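You operate a simulated robot arm through the tools that you are given. There is no shell and no other tool.

You are at the controls of a simulated robot arm. One attempt, no reset.

## Task
Wipe the press base, oil a patch on it and run the table out and in.
Fine: blue wiper first, then the brown dabber dipped in the oil tub; put both back and leave the blue dabber. Set down upright: brown dabber. Where these are worked on the way, their far stop is far enough and under half their travel is too little: press table. A coat counts when it lies all over at full strength: go over it till it gets no stronger. What is to be rubbed or washed off counts as gone when no trace of it is left.
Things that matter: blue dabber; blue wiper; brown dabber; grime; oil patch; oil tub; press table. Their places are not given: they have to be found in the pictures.

Only the result counts: the job must be done as asked and must still hold three seconds after the hand-in. Knocking over, shifting, dropping, spilling or breaking anything else fails it.

## Robot
A 7-joint arm with a two-finger parallel gripper, fixed in place. Base frame: the origin is at the foot of the arm, x ahead of it, y to its left, z up. Readings come in cm, degrees, newtons and seconds.
With the tool pointing down near the work surface it reaches from about 32 to 78 cm from the base axis. Its first joint turns from -166.0 to 166.0 degrees. Payload 3.91 kg.
The TCP is the grasp point between the finger pads, 3 cm short of the fingertips. In the tool frame z runs along the fingers and y along their closing line. Largest opening 11 cm; finger width 2, thickness 1; the body of the gripper, 4.8 by 11.2 cm, starts 5.5 cm behind the TCP.
Orientation is that of the tool frame in the base frame, as a unit quaternion [w, x, y, z]. With the fingers straight down and closing along the base's y, the tool's x points along the base's -x, its y along +y and its z along -z.

## Interface
- The arm moves only by the tool send_rows. Its argument "commands" is a list of rows, each an object of numbers (a shift or turn left out is 0, a gripper value left out holds the last): "jaw": the closure in counts, from 0 (fully open) to 255 (shut); "x", "y", "z": the shift along the tool's x, y, z in cm; "wx", "wy", "wz": the turn, a rotation vector about the tool's x, y, z in degrees. In form: [{"jaw": .., "x": .., "y": .., "z": .., "wx": .., "wy": .., "wz": ..}, ...]. A call has 1 to 20 rows; each row shifts and turns the commanded pose from where the row before left it, along the tool's axes as they then stand. Rows are played at 5 a second. More than 5 cm and 8.6 degrees between two rows, or a gripper value outside its range, and nothing of the call is played. A pose out of reach is approached as far as the arm can. The call stops where the force on the tool passes 40 N (or 10 N more than at its start, if that is more) or the arm is blocked; 0.2 s more then pass. Each finger travels about 15.3 cm/s and halts on what it meets, pressing with about 32 N; the grip force reading is that of the motor and also rises with nothing between the fingers. The clock runs only during rows and for 0.2 s after the last one: add rows that do not move to give the fingers time. The reply holds the time, the measured pose of the TCP, the force on the tool along the base axes, the opening and the grip force, in the units named above and with some noise, with the torque about the TCP (base axes, N m) and any sound that the robot's microphone picked up.
- Cameras (640 x 400 px; columns grow to the right, rows downward): "scene" is fixed at [5.02, 65.03, 137.31]; the picture's right is [-0.80, -0.61, 0.00], its down [-0.31, 0.41, -0.86] and it looks along [0.52, -0.68, -0.51] (base axes); focal length 359 px, centre (320, 200). "wrist" rides on the gripper at [7.7, 0.7, -11.5] in the tool frame; the picture's right is [-0.09, 1.00, 0.00], its down [-0.80, -0.07, -0.59] and it looks along [-0.59, -0.05, 0.80] (tool axes); focal length 270 px, centre (320, 200).
- grab_frame(camera): a new picture of that camera. The clock stands still meanwhile.
- lift_body(by): slides the trunk up (or, below 0, down) by that many cm; the arm rides with it, the base frame stays. It gives what a move gives, with no picture.
- measure_at(camera, pixels): for up to 12 pixels [column, row] of the newest picture of that camera ("zoom" is the newest enlarged one), the place [x, y, z] in the base frame of the surface seen there, good to about 0.2 cm, but the place of the scene camera against the robot may be out by one fixed shift of up to 1.2 cm in any direction. The clock stands still meanwhile.
- inspect(camera, box): a new picture of the part [left, top, right, bottom] of that camera's present view, enlarged. The clock stands still meanwhile.
- job_done(): hands the job in; it is judged then, once.

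Leave the gripper open and the arm clear of the work at the hand-in unless told otherwise.

The tools are called after "Request:" as name(argument=value, ...) on one line, values as JSON. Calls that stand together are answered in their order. send_rows: Moves the arm, as the interface text tells. Its arguments: {"type":"object","properties":{"commands":{"type":"array"}},"required":["commands"]} The other tools are called the same way: lift_body (by) slides the trunk up or down; grab_frame (camera) takes a picture; measure_at (camera, pixels) gives the place of the surface under pixels of a picture; inspect (camera, box) takes an enlarged picture of a part of a camera's view; job_done () hands the job in.

At the start:

```text
clock: 0.0
ee_pos: [44.9, 4.14, 105.29]
tool_rot: [0.0, 0.0, 1.0, 0.0]
wrist_force: [0.1, 0.3, -1.0]
torque: [0.0, 0.01, -0.03]
gripper_width: 11.0
grasp_force: 0.1
trunk travel left (down, up): [-57.5, 3.5]
```

scene: 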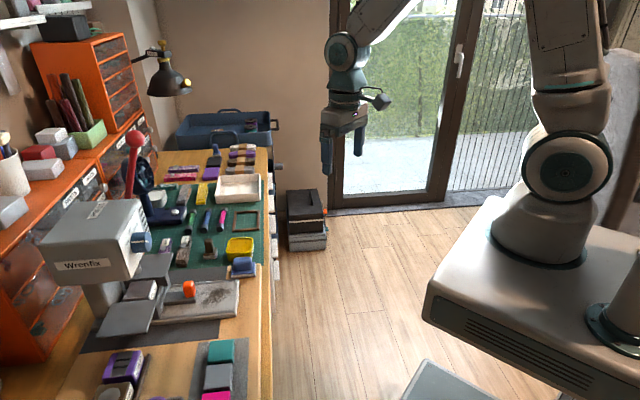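
wrist: 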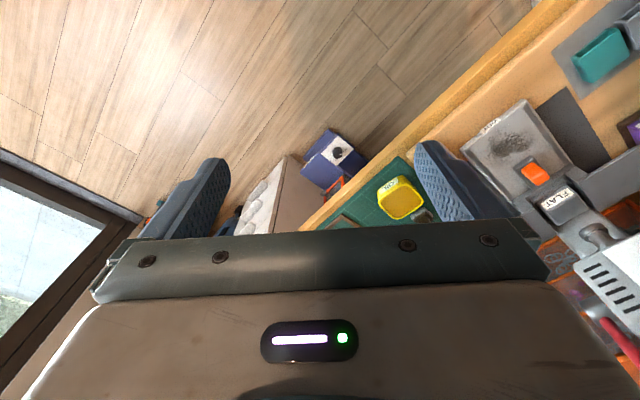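

I see a workbench with the press at about (130,270) in the scene picture. I'll look closer at its parts first.

Request:
inspect(camera="scene", box=[140, 200, 280, 290])

Request:
inspect(camera="scene", box=[80, 240, 260, 355])

Request:
inspect(camera="scene", box=[130, 130, 290, 230])

Request:
inspect(camera="scene", box=[40, 180, 280, 400])

```text
4.44 times, centred on (210, 245) of scene
```

zoom: 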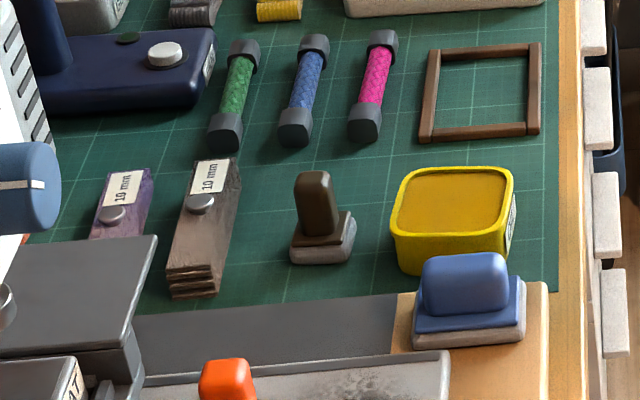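

```text
3.48 times, centred on (170, 298) of scene
```

zoom: 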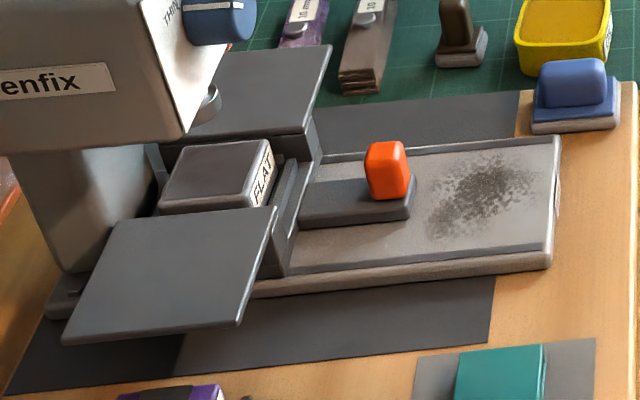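

```text
4.00 times, centred on (210, 180) of scene
```

zoom: 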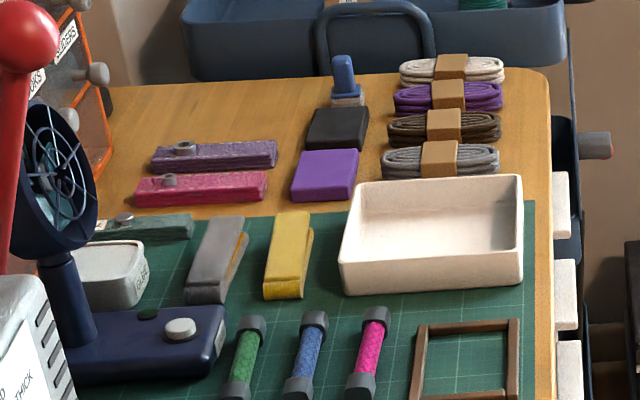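

```text
1.82 times, centred on (160, 290) of scene
```

zoom: 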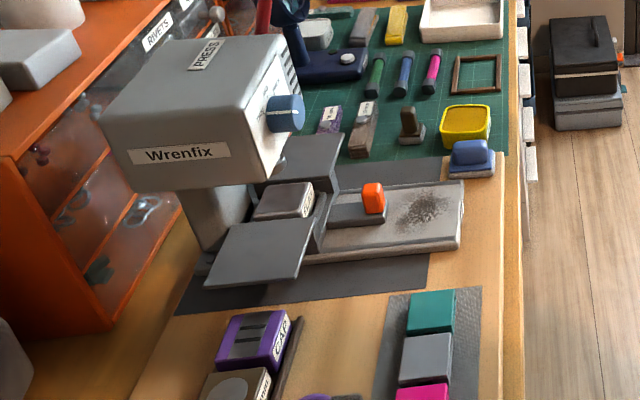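

The blue wiper is at (243,266), the brown dabber at (210,250), the yellow oil tub at (240,247), the blue dabber at the back (216,152), and the grime on the press base at (215,296). The orange knob at (189,288) belongs to the press table. I'll measure these.

Request:
grab_frame(camera="scene")

Request:
measure_at(camera="scene", pixels=[[243, 260], [243, 273], [209, 242], [210, 256], [240, 243], [252, 258], [189, 283], [190, 292], [215, 296], [238, 282], [234, 316], [165, 321]])

Request:
inspect(camera="wrist", box=[300, 80, 640, 290])

```text
taken
```

scene: 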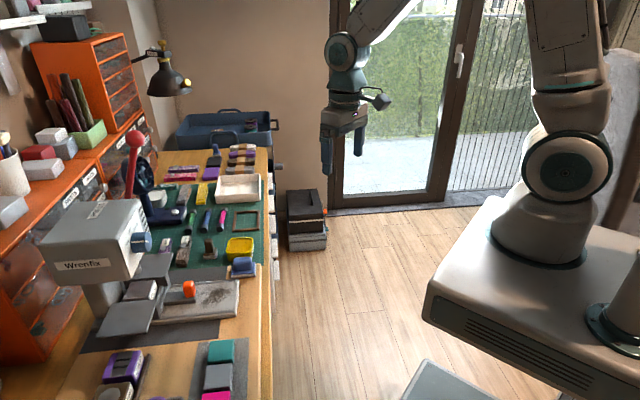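

```text
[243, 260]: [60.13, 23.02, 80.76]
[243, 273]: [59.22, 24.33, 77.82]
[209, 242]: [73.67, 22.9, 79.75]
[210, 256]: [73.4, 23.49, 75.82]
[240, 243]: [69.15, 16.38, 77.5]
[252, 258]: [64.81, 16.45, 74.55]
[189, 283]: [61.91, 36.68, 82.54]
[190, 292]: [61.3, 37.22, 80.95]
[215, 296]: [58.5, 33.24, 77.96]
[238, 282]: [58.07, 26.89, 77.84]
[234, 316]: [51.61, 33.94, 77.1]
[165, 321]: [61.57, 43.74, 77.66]
```

```text
1.88 times, centred on (470, 185) of wrist
```

zoom: 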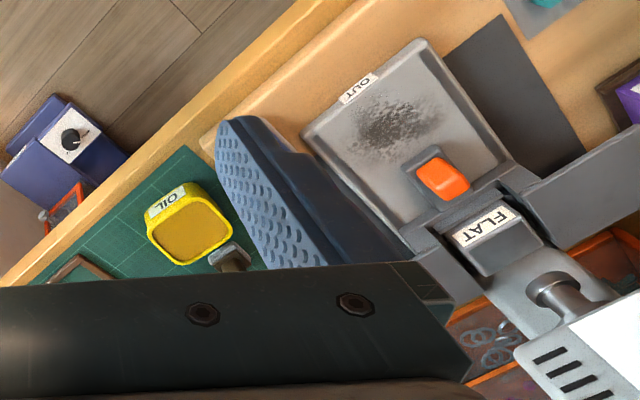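

All of these are in reach. The bench runs diagonally across the base frame and its top is at about z = 75. I'll move the arm left, over the area in front of the press, so the wrist camera sees the base.

Request:
send_rows(commands=[{"jaw": 0, "x": 1, "y": 4.2}, {"x": 1, "y": 4.2}, {"x": 1, "y": 4.2}, {"x": 1, "y": 4.2}, {"x": 1, "y": 4.2}, {}])

Request:
grab_frame(camera="wrist")

```text
clock: 1.4
ee_pos: [39.87, 25.2, 105.29]
tool_rot: [0.0, 0.0, 1.0, 0.0]
wrist_force: [-0.1, 0.0, 0.2]
torque: [0.02, -0.02, 0.03]
gripper_width: 11.0
grasp_force: 0.1
trunk travel left (down, up): [-57.5, 3.5]
```

```text
taken
```

wrist: 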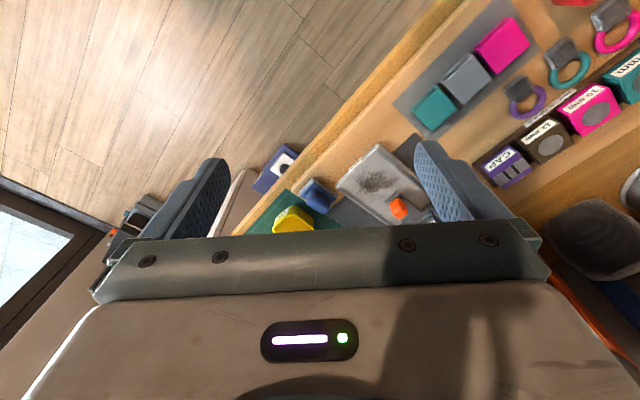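

The press base now shows at (370,185), partly behind the gripper. I'll move forward 12 cm and left 4 cm to see it higher up in the picture.

Request:
send_rows(commands=[{"x": -4, "y": 1.5}, {"x": -4, "y": 1.5}, {"x": -4, "y": 1.5}, {}])

Request:
grab_frame(camera="wrist")

Request:
inspect(camera="wrist", box=[200, 40, 440, 220])

```text
clock: 2.4
ee_pos: [51.93, 29.4, 105.2]
tool_rot: [0.0, 0.0, 1.0, 0.0]
wrist_force: [0.1, 0.6, 0.9]
torque: [-0.02, 0.03, 0.0]
gripper_width: 11.0
grasp_force: 0.1
trunk travel left (down, up): [-57.5, 3.5]
```

```text
taken
```

wrist: 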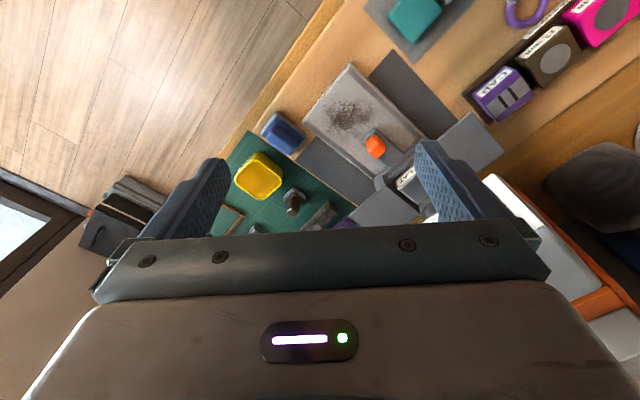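

```text
2.22 times, centred on (320, 130) of wrist
```

zoom: 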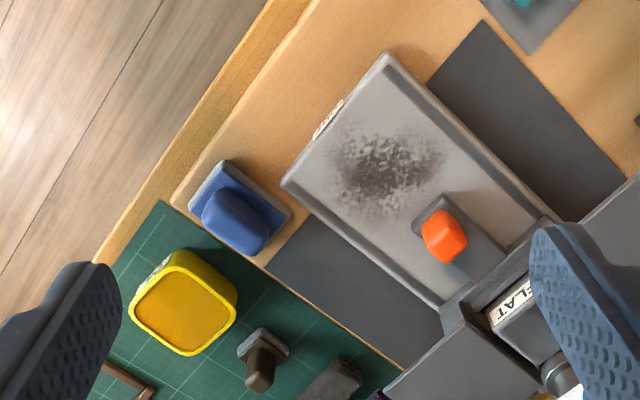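

This is a clear view. Next I'll measure the main points on this zoomed wrist picture.

Request:
measure_at(camera="zoom", pixels=[[232, 215], [188, 210], [225, 162], [291, 213], [222, 240], [262, 235], [240, 188], [262, 375], [256, 345], [273, 330], [240, 350], [288, 350]])

Request:
measure_at(camera="zoom", pixels=[[160, 260], [237, 295], [190, 353], [134, 312], [185, 305], [444, 236], [425, 215], [445, 262], [465, 240], [290, 183], [388, 58], [385, 165]])

Request:
measure_at(camera="zoom", pixels=[[330, 175], [375, 220], [445, 155], [390, 130], [437, 300], [555, 215], [415, 225], [440, 197], [500, 270], [520, 330], [400, 90], [410, 260]])

```text
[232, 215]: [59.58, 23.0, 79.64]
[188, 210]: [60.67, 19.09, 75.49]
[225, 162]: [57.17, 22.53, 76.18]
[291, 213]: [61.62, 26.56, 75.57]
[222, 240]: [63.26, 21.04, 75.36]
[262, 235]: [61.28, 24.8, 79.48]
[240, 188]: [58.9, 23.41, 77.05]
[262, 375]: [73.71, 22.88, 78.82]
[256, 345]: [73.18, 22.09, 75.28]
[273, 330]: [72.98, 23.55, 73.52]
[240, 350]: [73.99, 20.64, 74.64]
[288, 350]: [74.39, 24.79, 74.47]
```

```text
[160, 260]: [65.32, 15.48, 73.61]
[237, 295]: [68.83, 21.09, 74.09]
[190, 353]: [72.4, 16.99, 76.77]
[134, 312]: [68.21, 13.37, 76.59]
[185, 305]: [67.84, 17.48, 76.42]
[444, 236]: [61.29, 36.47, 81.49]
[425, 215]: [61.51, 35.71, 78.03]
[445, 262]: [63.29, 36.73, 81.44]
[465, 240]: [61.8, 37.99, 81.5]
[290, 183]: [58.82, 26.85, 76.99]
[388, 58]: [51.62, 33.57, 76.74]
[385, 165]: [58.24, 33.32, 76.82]
```

```text
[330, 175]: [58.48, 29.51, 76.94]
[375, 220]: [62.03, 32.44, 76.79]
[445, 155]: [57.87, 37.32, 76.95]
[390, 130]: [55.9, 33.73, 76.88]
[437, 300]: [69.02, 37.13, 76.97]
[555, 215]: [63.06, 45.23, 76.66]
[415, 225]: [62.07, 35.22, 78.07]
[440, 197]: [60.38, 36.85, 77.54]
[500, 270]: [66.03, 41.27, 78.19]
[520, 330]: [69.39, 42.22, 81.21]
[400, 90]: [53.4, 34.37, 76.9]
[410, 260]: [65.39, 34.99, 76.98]
```

The base top is at z≈76.9. The wiper is at about (60.5,23.3), the dabber at (73.7,22.9), the tub centre at about (68.5,17.3) and the knob at (61.8,37). The bench is turned by about 45°. I'll move above the wiper and turn the tool to match it.

Request:
send_rows(commands=[{"x": -3, "y": -2, "z": 1}, {"x": -3, "y": -2, "z": 2}, {"x": -2.6, "y": -2.1, "z": 2}, {"wz": -7.5, "z": 2}, {"wz": -7.5}, {"wz": -7.5}, {"wz": -7.5}, {"wz": -7.5}, {"wz": -7.5}, {}])

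Request:
grab_frame(camera="wrist")

Request:
inspect(camera="wrist", box=[240, 40, 400, 160])

```text
clock: 4.6
ee_pos: [60.58, 23.54, 98.28]
tool_rot: [0.001, -0.384, 0.923, 0.0]
wrist_force: [0.7, 0.2, -0.1]
torque: [-0.02, -0.01, 0.02]
gripper_width: 10.99
grasp_force: 0.0
trunk travel left (down, up): [-57.5, 3.5]
```

```text
taken
```

wrist: 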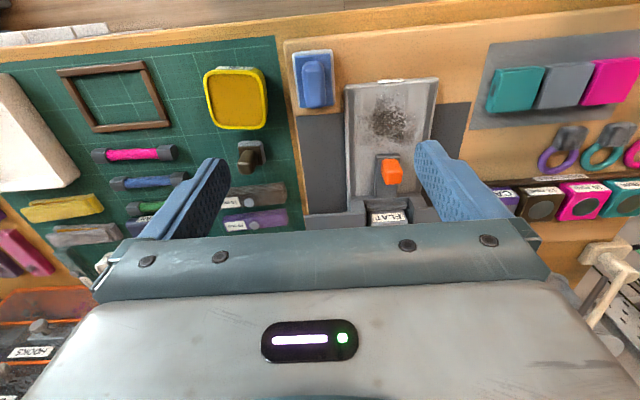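

```text
3.33 times, centred on (320, 100) of wrist
```

zoom: 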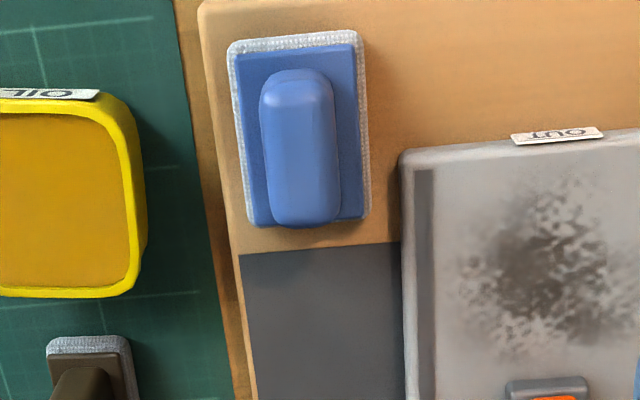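

The wiper is at (312,80), with its handle running inward. I'll measure the wiper corners and the handle.

Request:
measure_at(camera="zoom", pixels=[[231, 48], [360, 36], [369, 205], [246, 222], [264, 110], [331, 105], [338, 195], [275, 200], [295, 85], [300, 150], [308, 212], [347, 130]])

Request:
measure_at(camera="zoom", pixels=[[404, 160], [425, 250], [460, 250], [408, 300], [408, 398], [225, 250], [330, 290], [130, 300], [110, 370], [60, 345], [125, 345], [545, 270]])

```text
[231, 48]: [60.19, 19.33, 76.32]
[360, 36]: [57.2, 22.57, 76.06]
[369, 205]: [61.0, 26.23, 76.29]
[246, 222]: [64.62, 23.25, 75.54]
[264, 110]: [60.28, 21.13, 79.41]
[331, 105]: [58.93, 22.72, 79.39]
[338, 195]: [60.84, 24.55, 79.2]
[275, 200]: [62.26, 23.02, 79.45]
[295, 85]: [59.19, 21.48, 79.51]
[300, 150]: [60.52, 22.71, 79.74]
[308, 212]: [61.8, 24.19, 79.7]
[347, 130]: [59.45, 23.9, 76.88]
```

```text
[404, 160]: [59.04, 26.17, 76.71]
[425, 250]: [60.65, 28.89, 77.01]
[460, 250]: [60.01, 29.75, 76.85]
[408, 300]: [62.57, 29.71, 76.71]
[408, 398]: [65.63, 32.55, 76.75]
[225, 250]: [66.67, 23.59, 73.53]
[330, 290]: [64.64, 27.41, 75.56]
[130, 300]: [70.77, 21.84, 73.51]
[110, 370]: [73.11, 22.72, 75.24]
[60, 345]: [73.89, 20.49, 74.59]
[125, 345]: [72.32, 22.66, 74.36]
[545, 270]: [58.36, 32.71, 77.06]
```

The handle centre is at (60.5,22.7) with its top at z 79.7, it is 2.1 cm wide, and the pad ledge is at z 76.9. I'll half close the fingers to stay clear of the tub, centre over the handle and descend partway.

Request:
send_rows(commands=[{"jaw": 128, "x": 0.6, "y": -0.55}, {"z": 4}, {"z": 4}, {"z": 4}, {"z": 2}, {}])

Request:
grab_frame(camera="wrist")

Request:
inspect(camera="scene", box=[140, 200, 300, 320])

```text
clock: 6.0
ee_pos: [60.5, 22.77, 84.28]
tool_rot: [-0.001, -0.383, 0.924, 0.001]
wrist_force: [0.6, -0.5, -0.1]
torque: [0.02, 0.01, -0.01]
gripper_width: 5.47
grasp_force: 0.2
trunk travel left (down, up): [-57.5, 3.5]
```

```text
taken
```

wrist: 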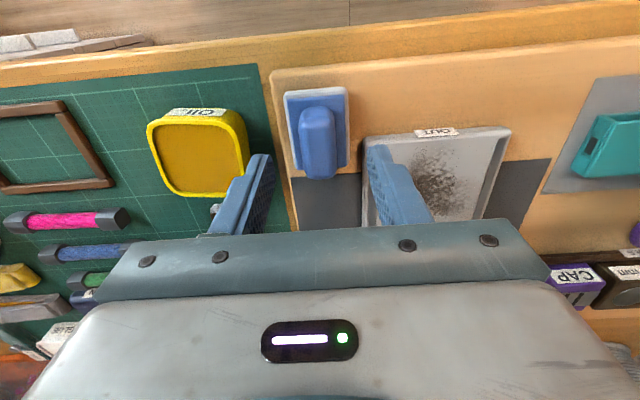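

```text
3.33 times, centred on (220, 260) of scene
```

zoom: 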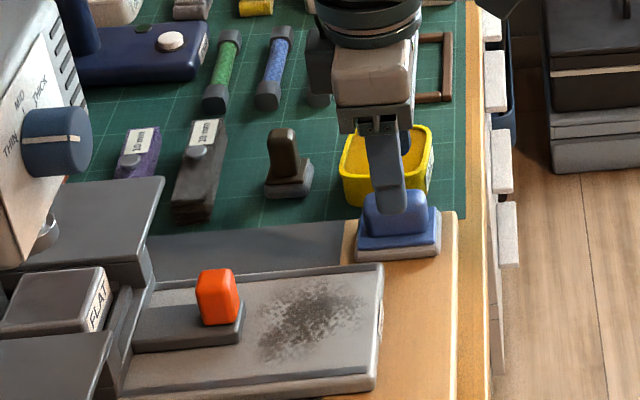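

The fingers straddle the handle at (318,140). I'll recheck its centre from here.

Request:
measure_at(camera="wrist", pixels=[[303, 140], [333, 140], [318, 112], [320, 172], [318, 140], [297, 165], [345, 160], [288, 100], [343, 92]])

```text
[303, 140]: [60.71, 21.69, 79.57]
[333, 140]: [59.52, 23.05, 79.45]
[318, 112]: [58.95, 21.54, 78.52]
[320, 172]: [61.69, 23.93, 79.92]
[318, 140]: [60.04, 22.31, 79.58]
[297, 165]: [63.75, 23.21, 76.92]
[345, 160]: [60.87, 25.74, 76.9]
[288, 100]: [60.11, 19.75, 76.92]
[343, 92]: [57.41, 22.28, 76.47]
```

The handle is centred. I'll descend to TCP z≈80.1 and close.

Request:
send_rows(commands=[{"z": 2}, {"z": 1.5}, {"z": 0.65}, {"jaw": 255}, {}, {}, {}, {}])

```text
clock: 7.8
ee_pos: [60.54, 22.73, 80.24]
tool_rot: [0.0, -0.382, 0.924, 0.0]
wrist_force: [0.1, -0.1, 0.1]
torque: [0.02, 0.02, -0.01]
gripper_width: 2.3
grasp_force: 32.4
trunk travel left (down, up): [-57.5, 3.5]
```

The wiper is held (opening 2.3). Before moving over the base, I'll measure how far forward the press head and dial reach.

Request:
measure_at(camera="zoom", pixels=[[60, 140], [88, 150], [55, 170], [45, 230], [30, 255], [10, 240], [160, 185], [148, 250], [105, 340], [218, 285], [215, 310], [240, 310]])

Request:
send_rows(commands=[{"z": -1}, {"z": -2}, {"z": -2}, {}])

Request:
grab_frame(camera="wrist")

```text
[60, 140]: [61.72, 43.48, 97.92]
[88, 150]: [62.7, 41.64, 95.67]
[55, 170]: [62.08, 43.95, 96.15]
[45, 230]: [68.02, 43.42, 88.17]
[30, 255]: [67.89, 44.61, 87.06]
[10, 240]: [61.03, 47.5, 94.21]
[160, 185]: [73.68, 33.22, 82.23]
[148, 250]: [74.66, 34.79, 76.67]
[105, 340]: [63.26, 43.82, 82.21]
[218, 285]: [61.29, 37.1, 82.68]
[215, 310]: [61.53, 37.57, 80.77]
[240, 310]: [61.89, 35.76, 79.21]
```

```text
clock: 8.8
ee_pos: [60.44, 22.69, 85.03]
tool_rot: [0.0, -0.383, 0.924, 0.0]
wrist_force: [-1.1, 0.1, -1.2]
torque: [0.0, -0.02, -0.03]
gripper_width: 2.3
grasp_force: 32.5
trunk travel left (down, up): [-57.5, 3.5]
```

```text
taken
```

wrist: 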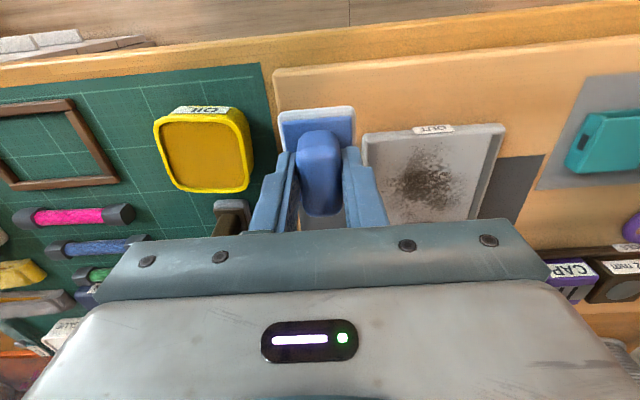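

The head and dial are at u≈13 and higher (z>86), so they're clear of the grime area. I'll carry the wiper over the left part of the grime and lower it to just above contact.

Request:
send_rows(commands=[{"x": -2.7, "y": 3.3}, {"x": -2.7, "y": 3.35}, {"z": 1.5}, {"z": 1.3}, {"z": 0.4}, {}])

Request:
grab_frame(camera="wrist")

Request:
inspect(camera="scene", box=[140, 230, 280, 330])

```text
clock: 10.2
ee_pos: [59.73, 31.21, 81.91]
tool_rot: [0.0, -0.383, 0.924, 0.0]
wrist_force: [-0.4, 0.0, -1.1]
torque: [0.0, -0.01, -0.01]
gripper_width: 2.31
grasp_force: 31.8
trunk travel left (down, up): [-57.5, 3.5]
```

```text
taken
```

wrist: 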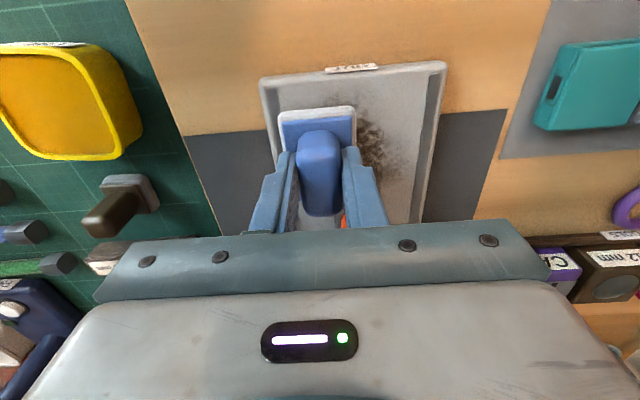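

```text
4.00 times, centred on (210, 280) of scene
```

zoom: 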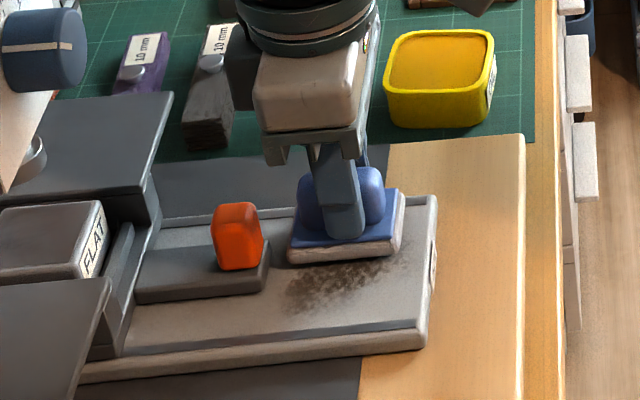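

The wiper hovers just above the base. I'll lower it in small steps until I feel contact.

Request:
send_rows(commands=[{"z": 0.15}, {"z": 0.15}, {}])

```text
clock: 11.0
ee_pos: [59.8, 31.26, 81.55]
tool_rot: [0.001, -0.382, 0.924, 0.0]
wrist_force: [0.0, 0.0, -0.6]
torque: [0.0, 0.02, 0.01]
gripper_width: 2.3
grasp_force: 32.0
trunk travel left (down, up): [-57.5, 3.5]
```

Request:
send_rows(commands=[{"z": 0.1}, {"z": 0.1}, {}])

```text
clock: 11.8
ee_pos: [59.56, 31.28, 81.57]
tool_rot: [0.001, -0.383, 0.924, 0.0]
wrist_force: [0.3, 0.3, 6.3]
torque: [-0.04, 0.09, 0.01]
gripper_width: 2.31
grasp_force: 32.0
trunk travel left (down, up): [-57.5, 3.5]
```

There's contact at about 6 N. Now I'll wipe in strokes across the whole grime area.

Request:
send_rows(commands=[{"y": 0.85, "z": 0.03}, {"y": 0.85}, {"y": 0.85}, {"y": 0.85}, {"y": 0.85}, {"y": 0.85}, {"x": -0.8}, {"y": -0.85}, {"y": -0.85}, {"y": -0.85}, {"y": -0.85}, {"y": -0.85}, {"y": -0.85}, {"x": 1.6}, {"y": 0.85}, {"y": 0.85}, {"y": 0.85}, {"y": 0.85}, {"y": 0.85}, {"y": 0.85}])

Request:
grab_frame(camera="wrist")

Request:
inspect(camera="scene", box=[140, 230, 280, 330])

```text
clock: 16.0
ee_pos: [55.32, 34.12, 81.53]
tool_rot: [0.001, -0.383, 0.924, 0.0]
wrist_force: [3.8, -4.4, 15.8]
torque: [-0.1, -0.11, -0.03]
gripper_width: 2.31
grasp_force: 31.5
trunk travel left (down, up): [-57.5, 3.5]
```

```text
taken
```

wrist: 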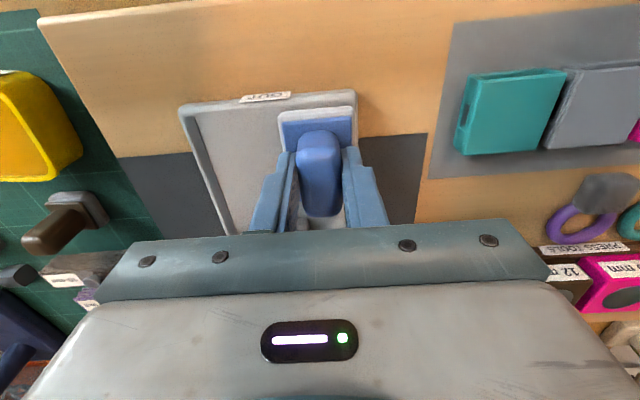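

```text
4.00 times, centred on (210, 280) of scene
```

zoom: 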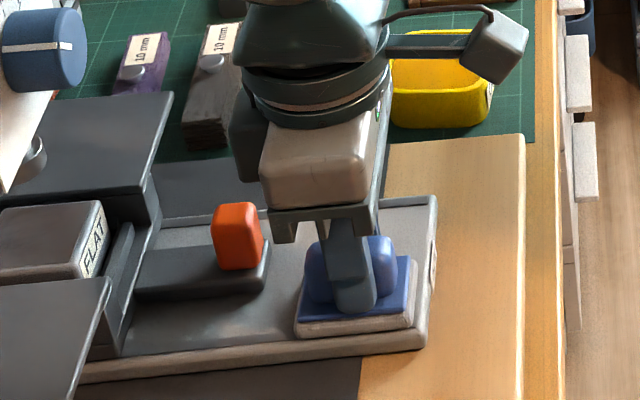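

The grime is fading. I'll make another full pass, including the inner band nearest the tongue, and then lift to check.

Request:
send_rows(commands=[{"y": -0.9}, {"y": -0.9}, {"y": -0.9}, {"y": -0.9}, {"y": -0.9}, {"y": -0.9}, {"x": -0.85}, {"x": -0.85}, {"y": 0.9}, {"y": 0.9}, {"y": 0.9}, {"y": 0.9}, {"y": 0.9}, {"y": 0.9}, {"x": 0.8}, {"y": -1.0}, {"y": -1.0}, {"y": -1.0}, {"y": -1.0}, {"y": -1.0}])

Request:
send_rows(commands=[{"z": -1}, {"z": -2, "x": 1}, {"z": -2, "x": 2, "y": -2}, {"y": -3, "x": 1.5}, {}])

Request:
grab_frame(camera="wrist")

Request:
inspect(camera="scene", box=[140, 230, 280, 330])

```text
clock: 20.2
ee_pos: [59.48, 31.37, 81.55]
tool_rot: [0.0, -0.382, 0.924, 0.0]
wrist_force: [-2.4, 2.7, 11.0]
torque: [0.18, 0.02, 0.0]
gripper_width: 2.32
grasp_force: 32.0
trunk travel left (down, up): [-57.5, 3.5]
```

```text
clock: 21.4
ee_pos: [59.77, 24.85, 86.33]
tool_rot: [0.0, -0.383, 0.924, 0.0]
wrist_force: [-0.5, -0.1, 0.1]
torque: [0.03, -0.02, -0.01]
gripper_width: 2.32
grasp_force: 32.0
trunk travel left (down, up): [-57.5, 3.5]
```

```text
taken
```

wrist: 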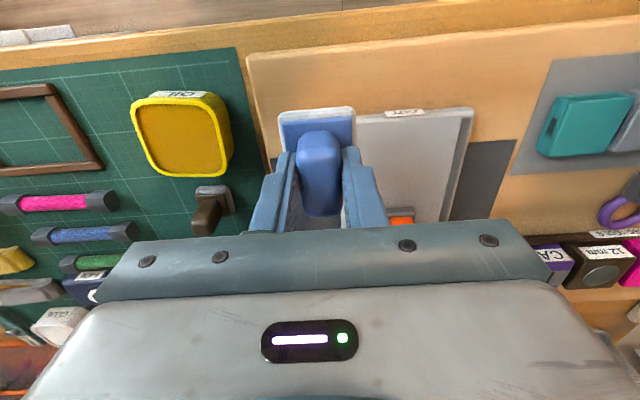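

```text
4.00 times, centred on (210, 280) of scene
```

zoom: 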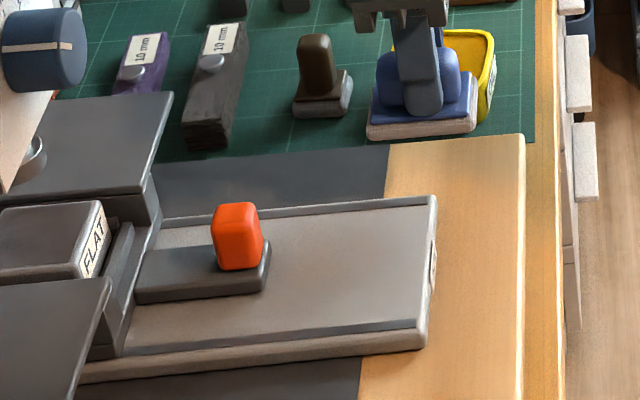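

It looks clean. I'll zoom further to check for any faint trace and for a marked oil patch.

Request:
inspect(camera="scene", box=[185, 270, 255, 322])

Request:
inspect(camera="wrist", box=[340, 90, 490, 230])

```text
7.69 times, centred on (220, 296) of scene
```

zoom: 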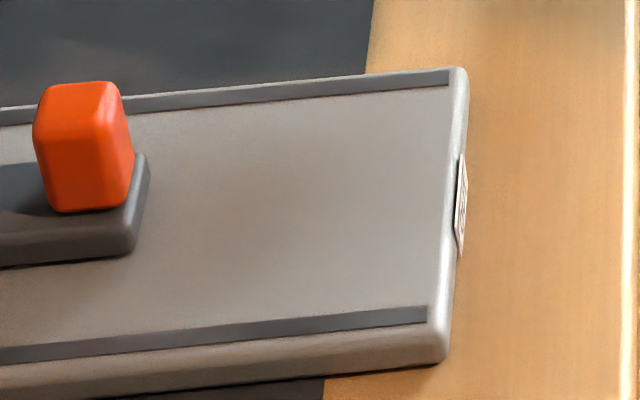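

```text
2.86 times, centred on (415, 160) of wrist
```

zoom: 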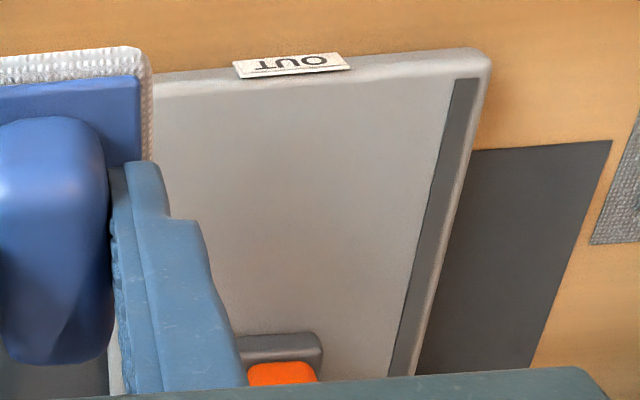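

The base is clean. Now I'll return the wiper to its starting spot, first hovering above it.

Request:
send_rows(commands=[{"x": 1.0, "y": -1.75}, {}, {"z": 2.5}, {"z": 2.5}, {}])

Request:
grab_frame(camera="wrist")

```text
clock: 22.6
ee_pos: [60.51, 22.83, 81.35]
tool_rot: [0.0, -0.382, 0.924, 0.0]
wrist_force: [0.2, 0.0, -0.4]
torque: [-0.01, -0.01, -0.01]
gripper_width: 2.3
grasp_force: 32.0
trunk travel left (down, up): [-57.5, 3.5]
```

```text
taken
```

wrist: 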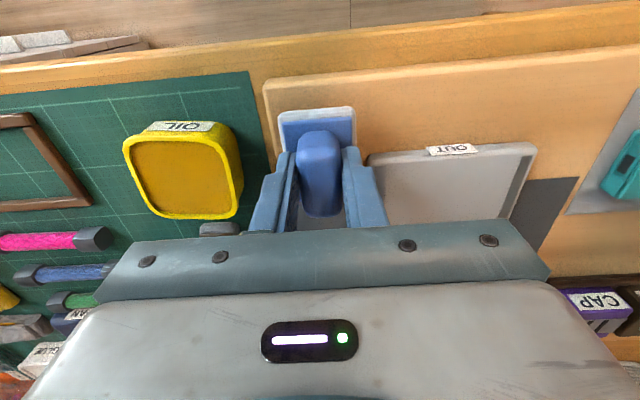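

The wiper is right over its spot. I'll lower it the last centimetre until it touches.

Request:
send_rows(commands=[{"z": 0.5}, {"z": 0.5}, {"z": 0.1}, {}])

```text
clock: 23.6
ee_pos: [60.51, 22.83, 80.24]
tool_rot: [0.0, -0.383, 0.924, 0.001]
wrist_force: [0.0, -0.5, -0.7]
torque: [0.02, -0.01, -0.03]
gripper_width: 2.32
grasp_force: 31.8
trunk travel left (down, up): [-57.5, 3.5]
```

Request:
send_rows(commands=[{"z": 0.07}, {"z": 0.05}, {}])

```text
clock: 24.4
ee_pos: [60.41, 22.8, 80.2]
tool_rot: [0.0, -0.382, 0.924, 0.0]
wrist_force: [-0.1, -0.1, -0.3]
torque: [-0.01, 0.02, 0.03]
gripper_width: 2.32
grasp_force: 32.1
trunk travel left (down, up): [-57.5, 3.5]
```

Request:
send_rows(commands=[{"z": 0.06}, {"z": 0.06}, {"z": 0.06}, {}])

```text
clock: 25.4
ee_pos: [60.39, 22.75, 80.18]
tool_rot: [0.001, -0.382, 0.924, 0.0]
wrist_force: [-0.5, 1.7, 5.1]
torque: [0.04, 0.03, -0.01]
gripper_width: 2.32
grasp_force: 31.8
trunk travel left (down, up): [-57.5, 3.5]
```

Contact (5 N). I'll open to about 5.5 cm and lift away.

Request:
send_rows(commands=[{"jaw": 150}, {}, {}, {"z": -1}, {"z": -3}, {"z": -4}, {"z": -4}, {}])

Request:
grab_frame(camera="wrist")

Request:
inspect(camera="scene", box=[140, 200, 300, 320])

```text
clock: 27.2
ee_pos: [60.35, 22.55, 92.1]
tool_rot: [0.0, -0.383, 0.924, 0.0]
wrist_force: [-0.6, 0.6, 0.3]
torque: [0.0, 0.0, -0.01]
gripper_width: 4.53
grasp_force: 0.1
trunk travel left (down, up): [-57.5, 3.5]
```

```text
taken
```

wrist: 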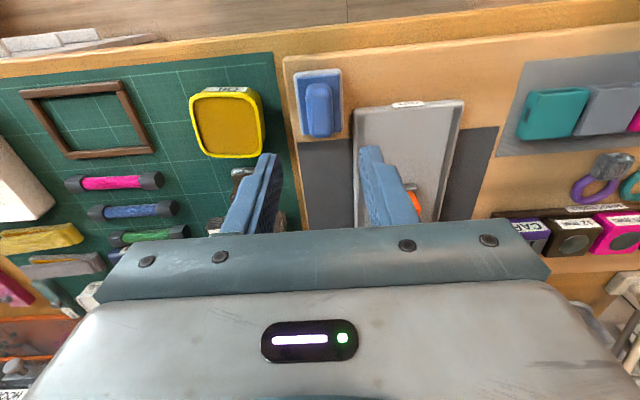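

```text
3.33 times, centred on (220, 260) of scene
```

zoom: 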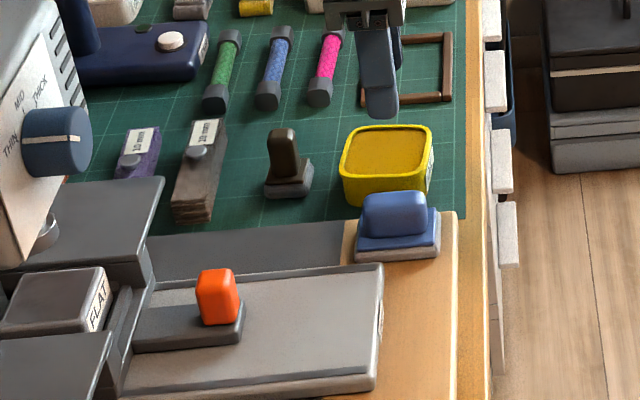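

The wiper is back in place. Next is the brown dabber, so I'll move above it at about (73,22.5) for a closer look.

Request:
send_rows(commands=[{"x": -2.8, "y": -2.8, "z": -1}, {"x": -3, "y": -3}, {"x": -2.7, "y": -2.9}, {}])

Request:
grab_frame(camera="wrist")

Request:
inspect(camera="wrist", box=[250, 60, 410, 180])

```text
clock: 28.2
ee_pos: [72.11, 22.47, 93.1]
tool_rot: [0.0, -0.383, 0.924, 0.0]
wrist_force: [0.4, -0.6, 0.2]
torque: [0.01, 0.01, 0.03]
gripper_width: 4.54
grasp_force: 0.1
trunk travel left (down, up): [-57.5, 3.5]
```

```text
taken
```

wrist: 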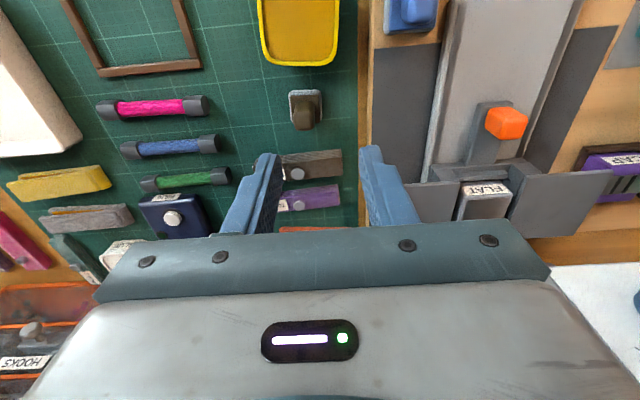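

```text
3.33 times, centred on (330, 120) of wrist
```

zoom: 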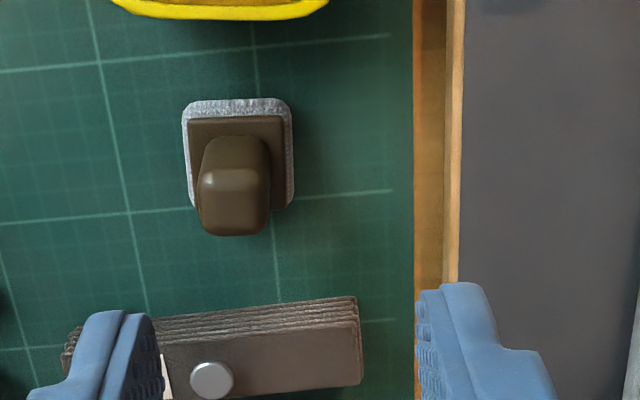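

The dabber is at (305,110) in the wrist picture. I'll measure its pad and handle, and the tub.

Request:
measure_at(camera="zoom", pixels=[[190, 112], [286, 106], [290, 195], [192, 198], [233, 205], [205, 200], [262, 200], [233, 180], [235, 228], [235, 150], [281, 160], [300, 250]])

Request:
measure_at(camera="wrist", pixels=[[262, 50], [300, 66], [337, 52], [300, 30], [300, 55], [268, 10], [337, 10], [299, 62]])

```text
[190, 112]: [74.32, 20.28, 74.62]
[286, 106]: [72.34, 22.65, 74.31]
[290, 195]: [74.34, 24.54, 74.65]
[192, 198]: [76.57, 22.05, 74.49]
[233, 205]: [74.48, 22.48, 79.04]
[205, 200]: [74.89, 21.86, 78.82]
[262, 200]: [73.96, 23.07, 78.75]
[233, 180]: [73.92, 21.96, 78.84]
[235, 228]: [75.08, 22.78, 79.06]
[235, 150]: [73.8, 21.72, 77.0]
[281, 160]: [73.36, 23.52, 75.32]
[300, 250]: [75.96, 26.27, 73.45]
```

```text
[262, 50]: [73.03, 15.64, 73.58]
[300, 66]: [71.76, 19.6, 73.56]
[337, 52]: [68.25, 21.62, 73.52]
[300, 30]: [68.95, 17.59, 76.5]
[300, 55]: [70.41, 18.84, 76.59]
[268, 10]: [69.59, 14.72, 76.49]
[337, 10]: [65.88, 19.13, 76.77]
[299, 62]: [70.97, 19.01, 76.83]
```

The dabber's pad centre is at (74.4,22.4), its handle top at z≈78.9 and its ledge at about 75.2. The oil surface is at about 76.5 with the rim at 76.8. I'll move above the dabber and descend partway.

Request:
send_rows(commands=[{"x": -1.58, "y": -1.68}, {"z": 3}, {"z": 3}, {"z": 3}, {}])

Request:
grab_frame(camera="wrist")

Request:
inspect(camera="wrist", box=[240, 60, 400, 180])

```text
clock: 29.4
ee_pos: [74.69, 22.62, 83.97]
tool_rot: [0.001, -0.382, 0.924, 0.0]
wrist_force: [0.1, 0.8, 0.3]
torque: [0.01, 0.04, 0.01]
gripper_width: 4.53
grasp_force: 0.0
trunk travel left (down, up): [-57.5, 3.5]
```

```text
taken
```

wrist: 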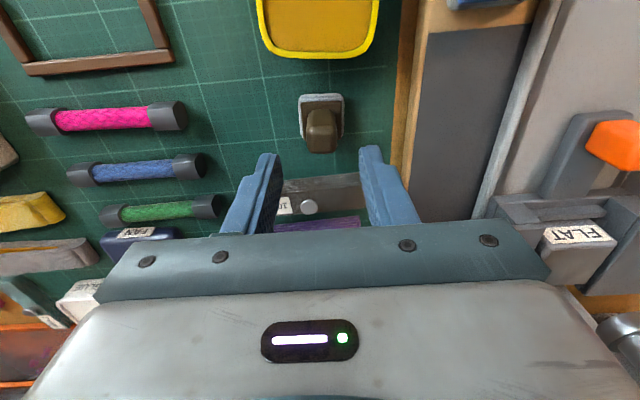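

```text
3.33 times, centred on (320, 120) of wrist
```

zoom: 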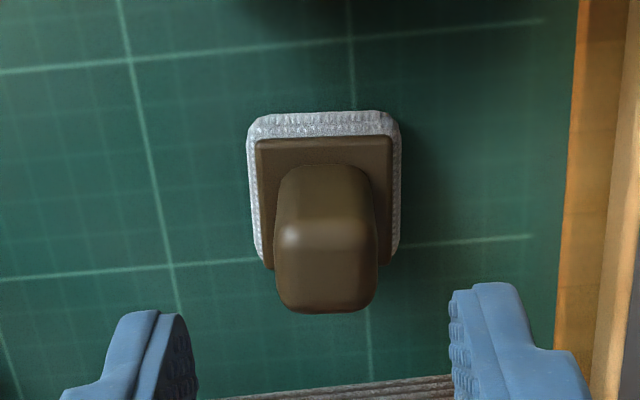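

Request:
measure_at(camera="zoom", pixels=[[282, 270], [372, 270], [326, 245], [326, 300], [326, 270], [326, 200], [260, 250], [397, 240], [255, 125], [390, 120]])

```text
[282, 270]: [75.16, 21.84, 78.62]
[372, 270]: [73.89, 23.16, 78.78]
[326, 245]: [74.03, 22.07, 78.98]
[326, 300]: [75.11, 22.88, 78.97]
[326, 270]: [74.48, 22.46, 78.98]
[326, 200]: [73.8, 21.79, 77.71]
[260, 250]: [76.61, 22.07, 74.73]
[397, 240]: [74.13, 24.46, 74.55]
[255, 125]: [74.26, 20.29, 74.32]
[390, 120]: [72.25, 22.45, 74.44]
```

I'm centred on the handle at (74.5,22.5). I'll descend to z≈78.6 and close.

Request:
send_rows(commands=[{"x": 0.15, "z": 2.5}, {"z": 2}, {"z": 0.8}, {}])

Request:
grab_frame(camera="wrist")

```text
clock: 30.4
ee_pos: [74.59, 22.48, 78.82]
tool_rot: [0.0, -0.383, 0.924, 0.0]
wrist_force: [-1.2, 0.6, -0.1]
torque: [0.01, 0.02, 0.0]
gripper_width: 4.52
grasp_force: 0.0
trunk travel left (down, up): [-57.5, 3.5]
```

```text
taken
```

wrist: 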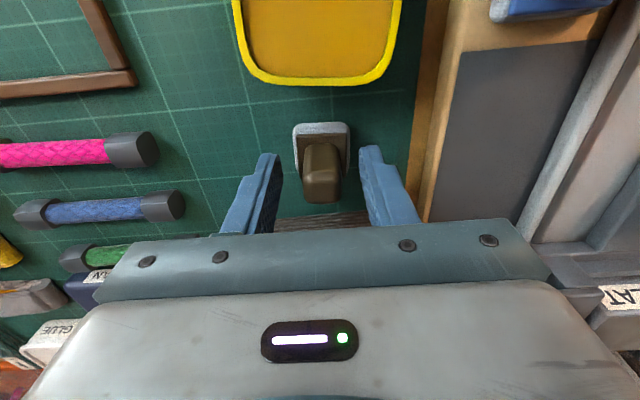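

The dabber handle sits between the fingers, so I'll close now.

Request:
send_rows(commands=[{"z": 0.1, "jaw": 200}, {"jaw": 255}, {}, {}, {}])

```text
clock: 31.6
ee_pos: [74.53, 22.27, 78.82]
tool_rot: [0.001, -0.383, 0.924, 0.0]
wrist_force: [0.5, -0.3, 0.7]
torque: [-0.02, 0.0, 0.01]
gripper_width: 2.03
grasp_force: 31.8
out of reach, approached as far as the arm can: row 1
trunk travel left (down, up): [-57.5, 3.5]
```

The dabber is held (opening 2.03). I'll lift it 6 cm and look at the tub.

Request:
send_rows(commands=[{"z": -2}, {"z": -2}, {"z": -2}, {"z": -1}, {}])

Request:
grab_frame(camera="wrist")

Request:
inspect(camera="scene", box=[160, 200, 280, 290])

```text
clock: 32.8
ee_pos: [74.63, 22.19, 85.78]
tool_rot: [0.0, -0.383, 0.924, 0.0]
wrist_force: [-0.7, 0.0, -0.3]
torque: [0.0, -0.03, -0.01]
gripper_width: 2.01
grasp_force: 32.6
trunk travel left (down, up): [-57.5, 3.5]
```

```text
taken
```

wrist: 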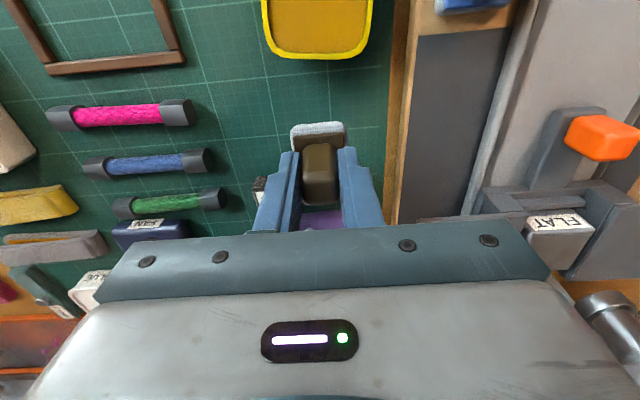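

```text
4.44 times, centred on (220, 245) of scene
```

zoom: 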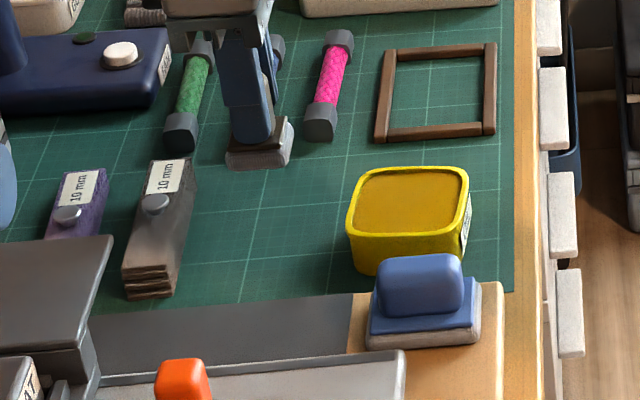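

I'll measure the tub rim and the oil surface in this scene zoom, comparing against the known wiper handle.

Request:
measure_at(camera="zoom", pixels=[[365, 173], [463, 170], [466, 228], [352, 233], [410, 200], [380, 190], [440, 215], [420, 262], [407, 170], [410, 238], [360, 205], [465, 200]])

```text
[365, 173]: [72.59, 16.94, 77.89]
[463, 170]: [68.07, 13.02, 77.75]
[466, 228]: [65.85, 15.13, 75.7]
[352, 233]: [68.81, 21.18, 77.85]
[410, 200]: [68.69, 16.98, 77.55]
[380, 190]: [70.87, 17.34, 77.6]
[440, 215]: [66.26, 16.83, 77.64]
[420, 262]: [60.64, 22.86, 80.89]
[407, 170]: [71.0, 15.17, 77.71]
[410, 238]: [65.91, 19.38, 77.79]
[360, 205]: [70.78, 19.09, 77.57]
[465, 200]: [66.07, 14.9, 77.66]
```

The tub centre is at about (68.4,16.9). I'll carry the dabber over it and lower it to just above the oil.

Request:
send_rows(commands=[{"x": 2.7, "y": 0.2}, {"x": 2.7, "y": 0.2}, {"x": 2.77, "y": 0.2}, {}, {"z": 1.5}, {"z": 1.2}, {}])

Request:
grab_frame(camera="wrist")

Request:
inspect(camera="scene", box=[160, 200, 280, 290])

```text
clock: 34.4
ee_pos: [68.29, 17.04, 83.21]
tool_rot: [0.0, -0.383, 0.924, -0.001]
wrist_force: [0.5, -1.3, 0.2]
torque: [0.01, 0.01, 0.01]
gripper_width: 2.03
grasp_force: 31.9
trunk travel left (down, up): [-57.5, 3.5]
```

```text
taken
```

wrist: 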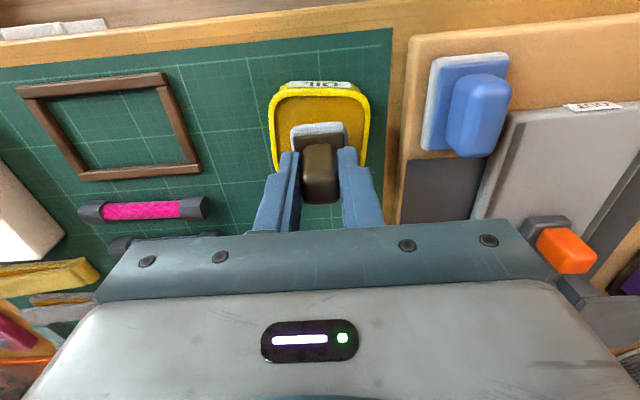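

```text
4.44 times, centred on (220, 245) of scene
```

zoom: 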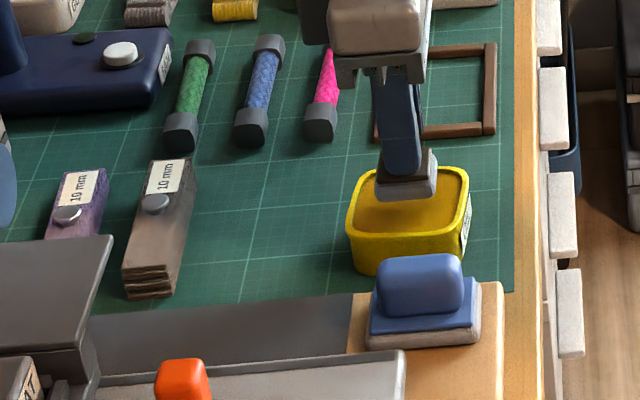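

The dabber is centred over the oil. I'll lower it slowly into the tub.

Request:
send_rows(commands=[{"z": 0.5}, {"z": 0.5}, {"z": 0.3}, {"z": 0.2}, {}])

Request:
grab_frame(camera="wrist")

Request:
inspect(camera="scene", box=[200, 215, 270, 275])

```text
clock: 35.6
ee_pos: [68.31, 16.92, 81.82]
tool_rot: [0.001, -0.382, 0.924, -0.001]
wrist_force: [-1.0, -0.7, 11.0]
torque: [-0.07, 0.1, 0.0]
gripper_width: 2.03
grasp_force: 31.8
trunk travel left (down, up): [-57.5, 3.5]
```

```text
taken
```

wrist: 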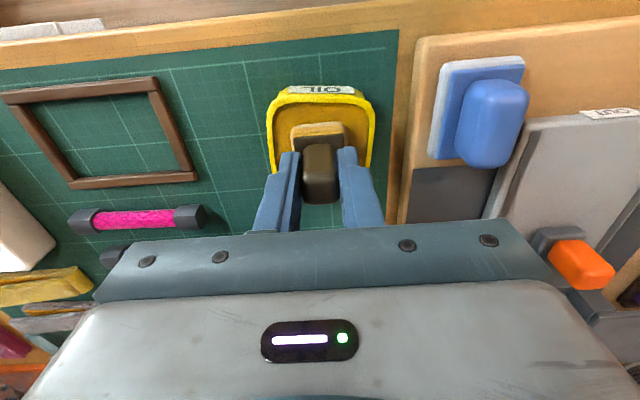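

```text
6.67 times, centred on (235, 245) of scene
```

zoom: 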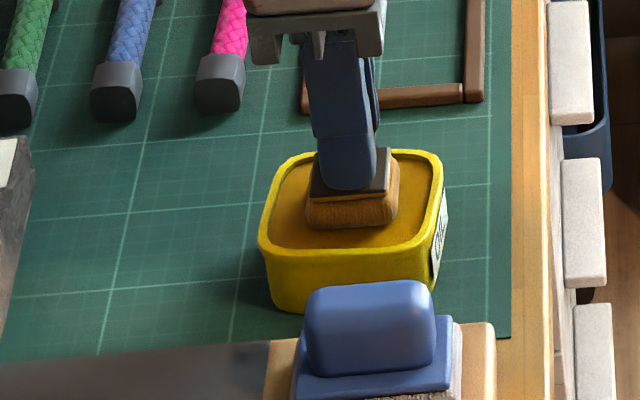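

The pad turned oil-coloured and contact is 11 N. I'll lift it and carry it above the middle of the base.

Request:
send_rows(commands=[{}, {"z": -1}, {"z": -2}, {"z": -3}, {"z": -0.5}, {}, {}])

Request:
inspect(camera="scene", box=[200, 205, 270, 275])

```text
clock: 37.2
ee_pos: [68.35, 17.01, 88.07]
tool_rot: [0.0, -0.383, 0.924, 0.0]
wrist_force: [-0.8, -0.3, -0.6]
torque: [0.01, -0.02, -0.04]
gripper_width: 2.03
grasp_force: 32.3
trunk travel left (down, up): [-57.5, 3.5]
```

```text
5.71 times, centred on (235, 240) of scene
```

zoom: 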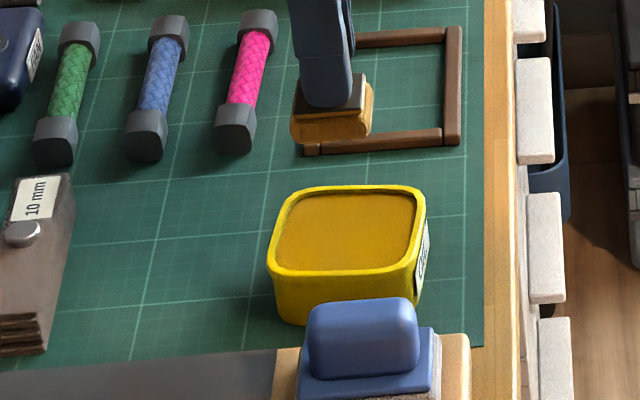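

The pad is loaded and nothing is dripping. I'll carry it over the base and lower it to just above the surface.

Request:
send_rows(commands=[{"x": -0.9, "y": 4.2}, {"x": -0.9, "y": 4.2}, {"x": -0.9, "y": 4.2}, {"x": -0.9, "y": 4.2}, {}, {"z": 2}, {"z": 2}, {"z": 1}, {}])

Request:
grab_frame(camera="wrist")

Request:
inspect(camera="scene", box=[160, 240, 270, 330])

```text
clock: 39.2
ee_pos: [59.17, 31.12, 83.02]
tool_rot: [0.0, -0.382, 0.924, 0.0]
wrist_force: [0.2, -0.4, -1.4]
torque: [0.01, -0.02, -0.01]
gripper_width: 2.03
grasp_force: 32.0
trunk travel left (down, up): [-57.5, 3.5]
```

```text
taken
```

wrist: 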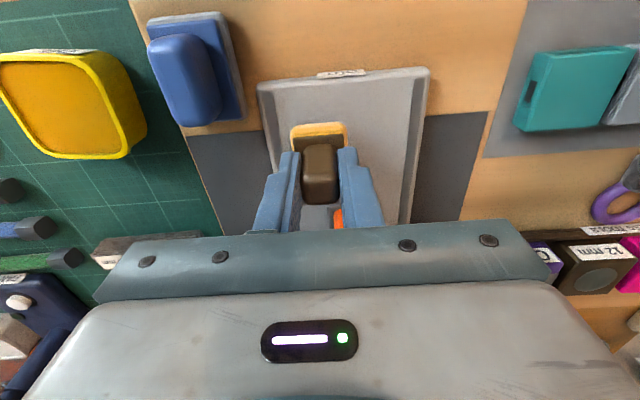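

```text
4.44 times, centred on (215, 285) of scene
```

zoom: 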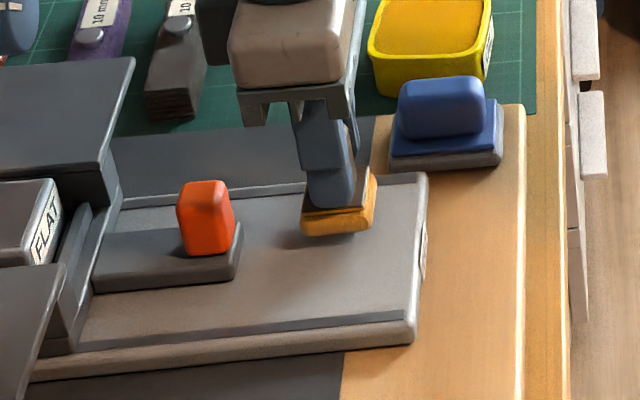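

Request:
send_rows(commands=[{"z": 0.4}, {"z": 0.25}, {"z": 0.15}, {}])

```text
clock: 40.2
ee_pos: [59.04, 31.41, 82.24]
tool_rot: [0.0, -0.382, 0.924, 0.0]
wrist_force: [0.0, -0.1, 0.0]
torque: [-0.02, -0.05, 0.0]
gripper_width: 2.01
grasp_force: 31.7
trunk travel left (down, up): [-57.5, 3.5]
```

Request:
send_rows(commands=[{"z": 0.1}, {"z": 0.1}, {}])

```text
clock: 41.0
ee_pos: [59.05, 31.41, 82.12]
tool_rot: [0.001, -0.383, 0.924, 0.0]
wrist_force: [-0.7, -0.2, 7.0]
torque: [0.0, 0.06, -0.02]
gripper_width: 2.01
grasp_force: 32.3
trunk travel left (down, up): [-57.5, 3.5]
```

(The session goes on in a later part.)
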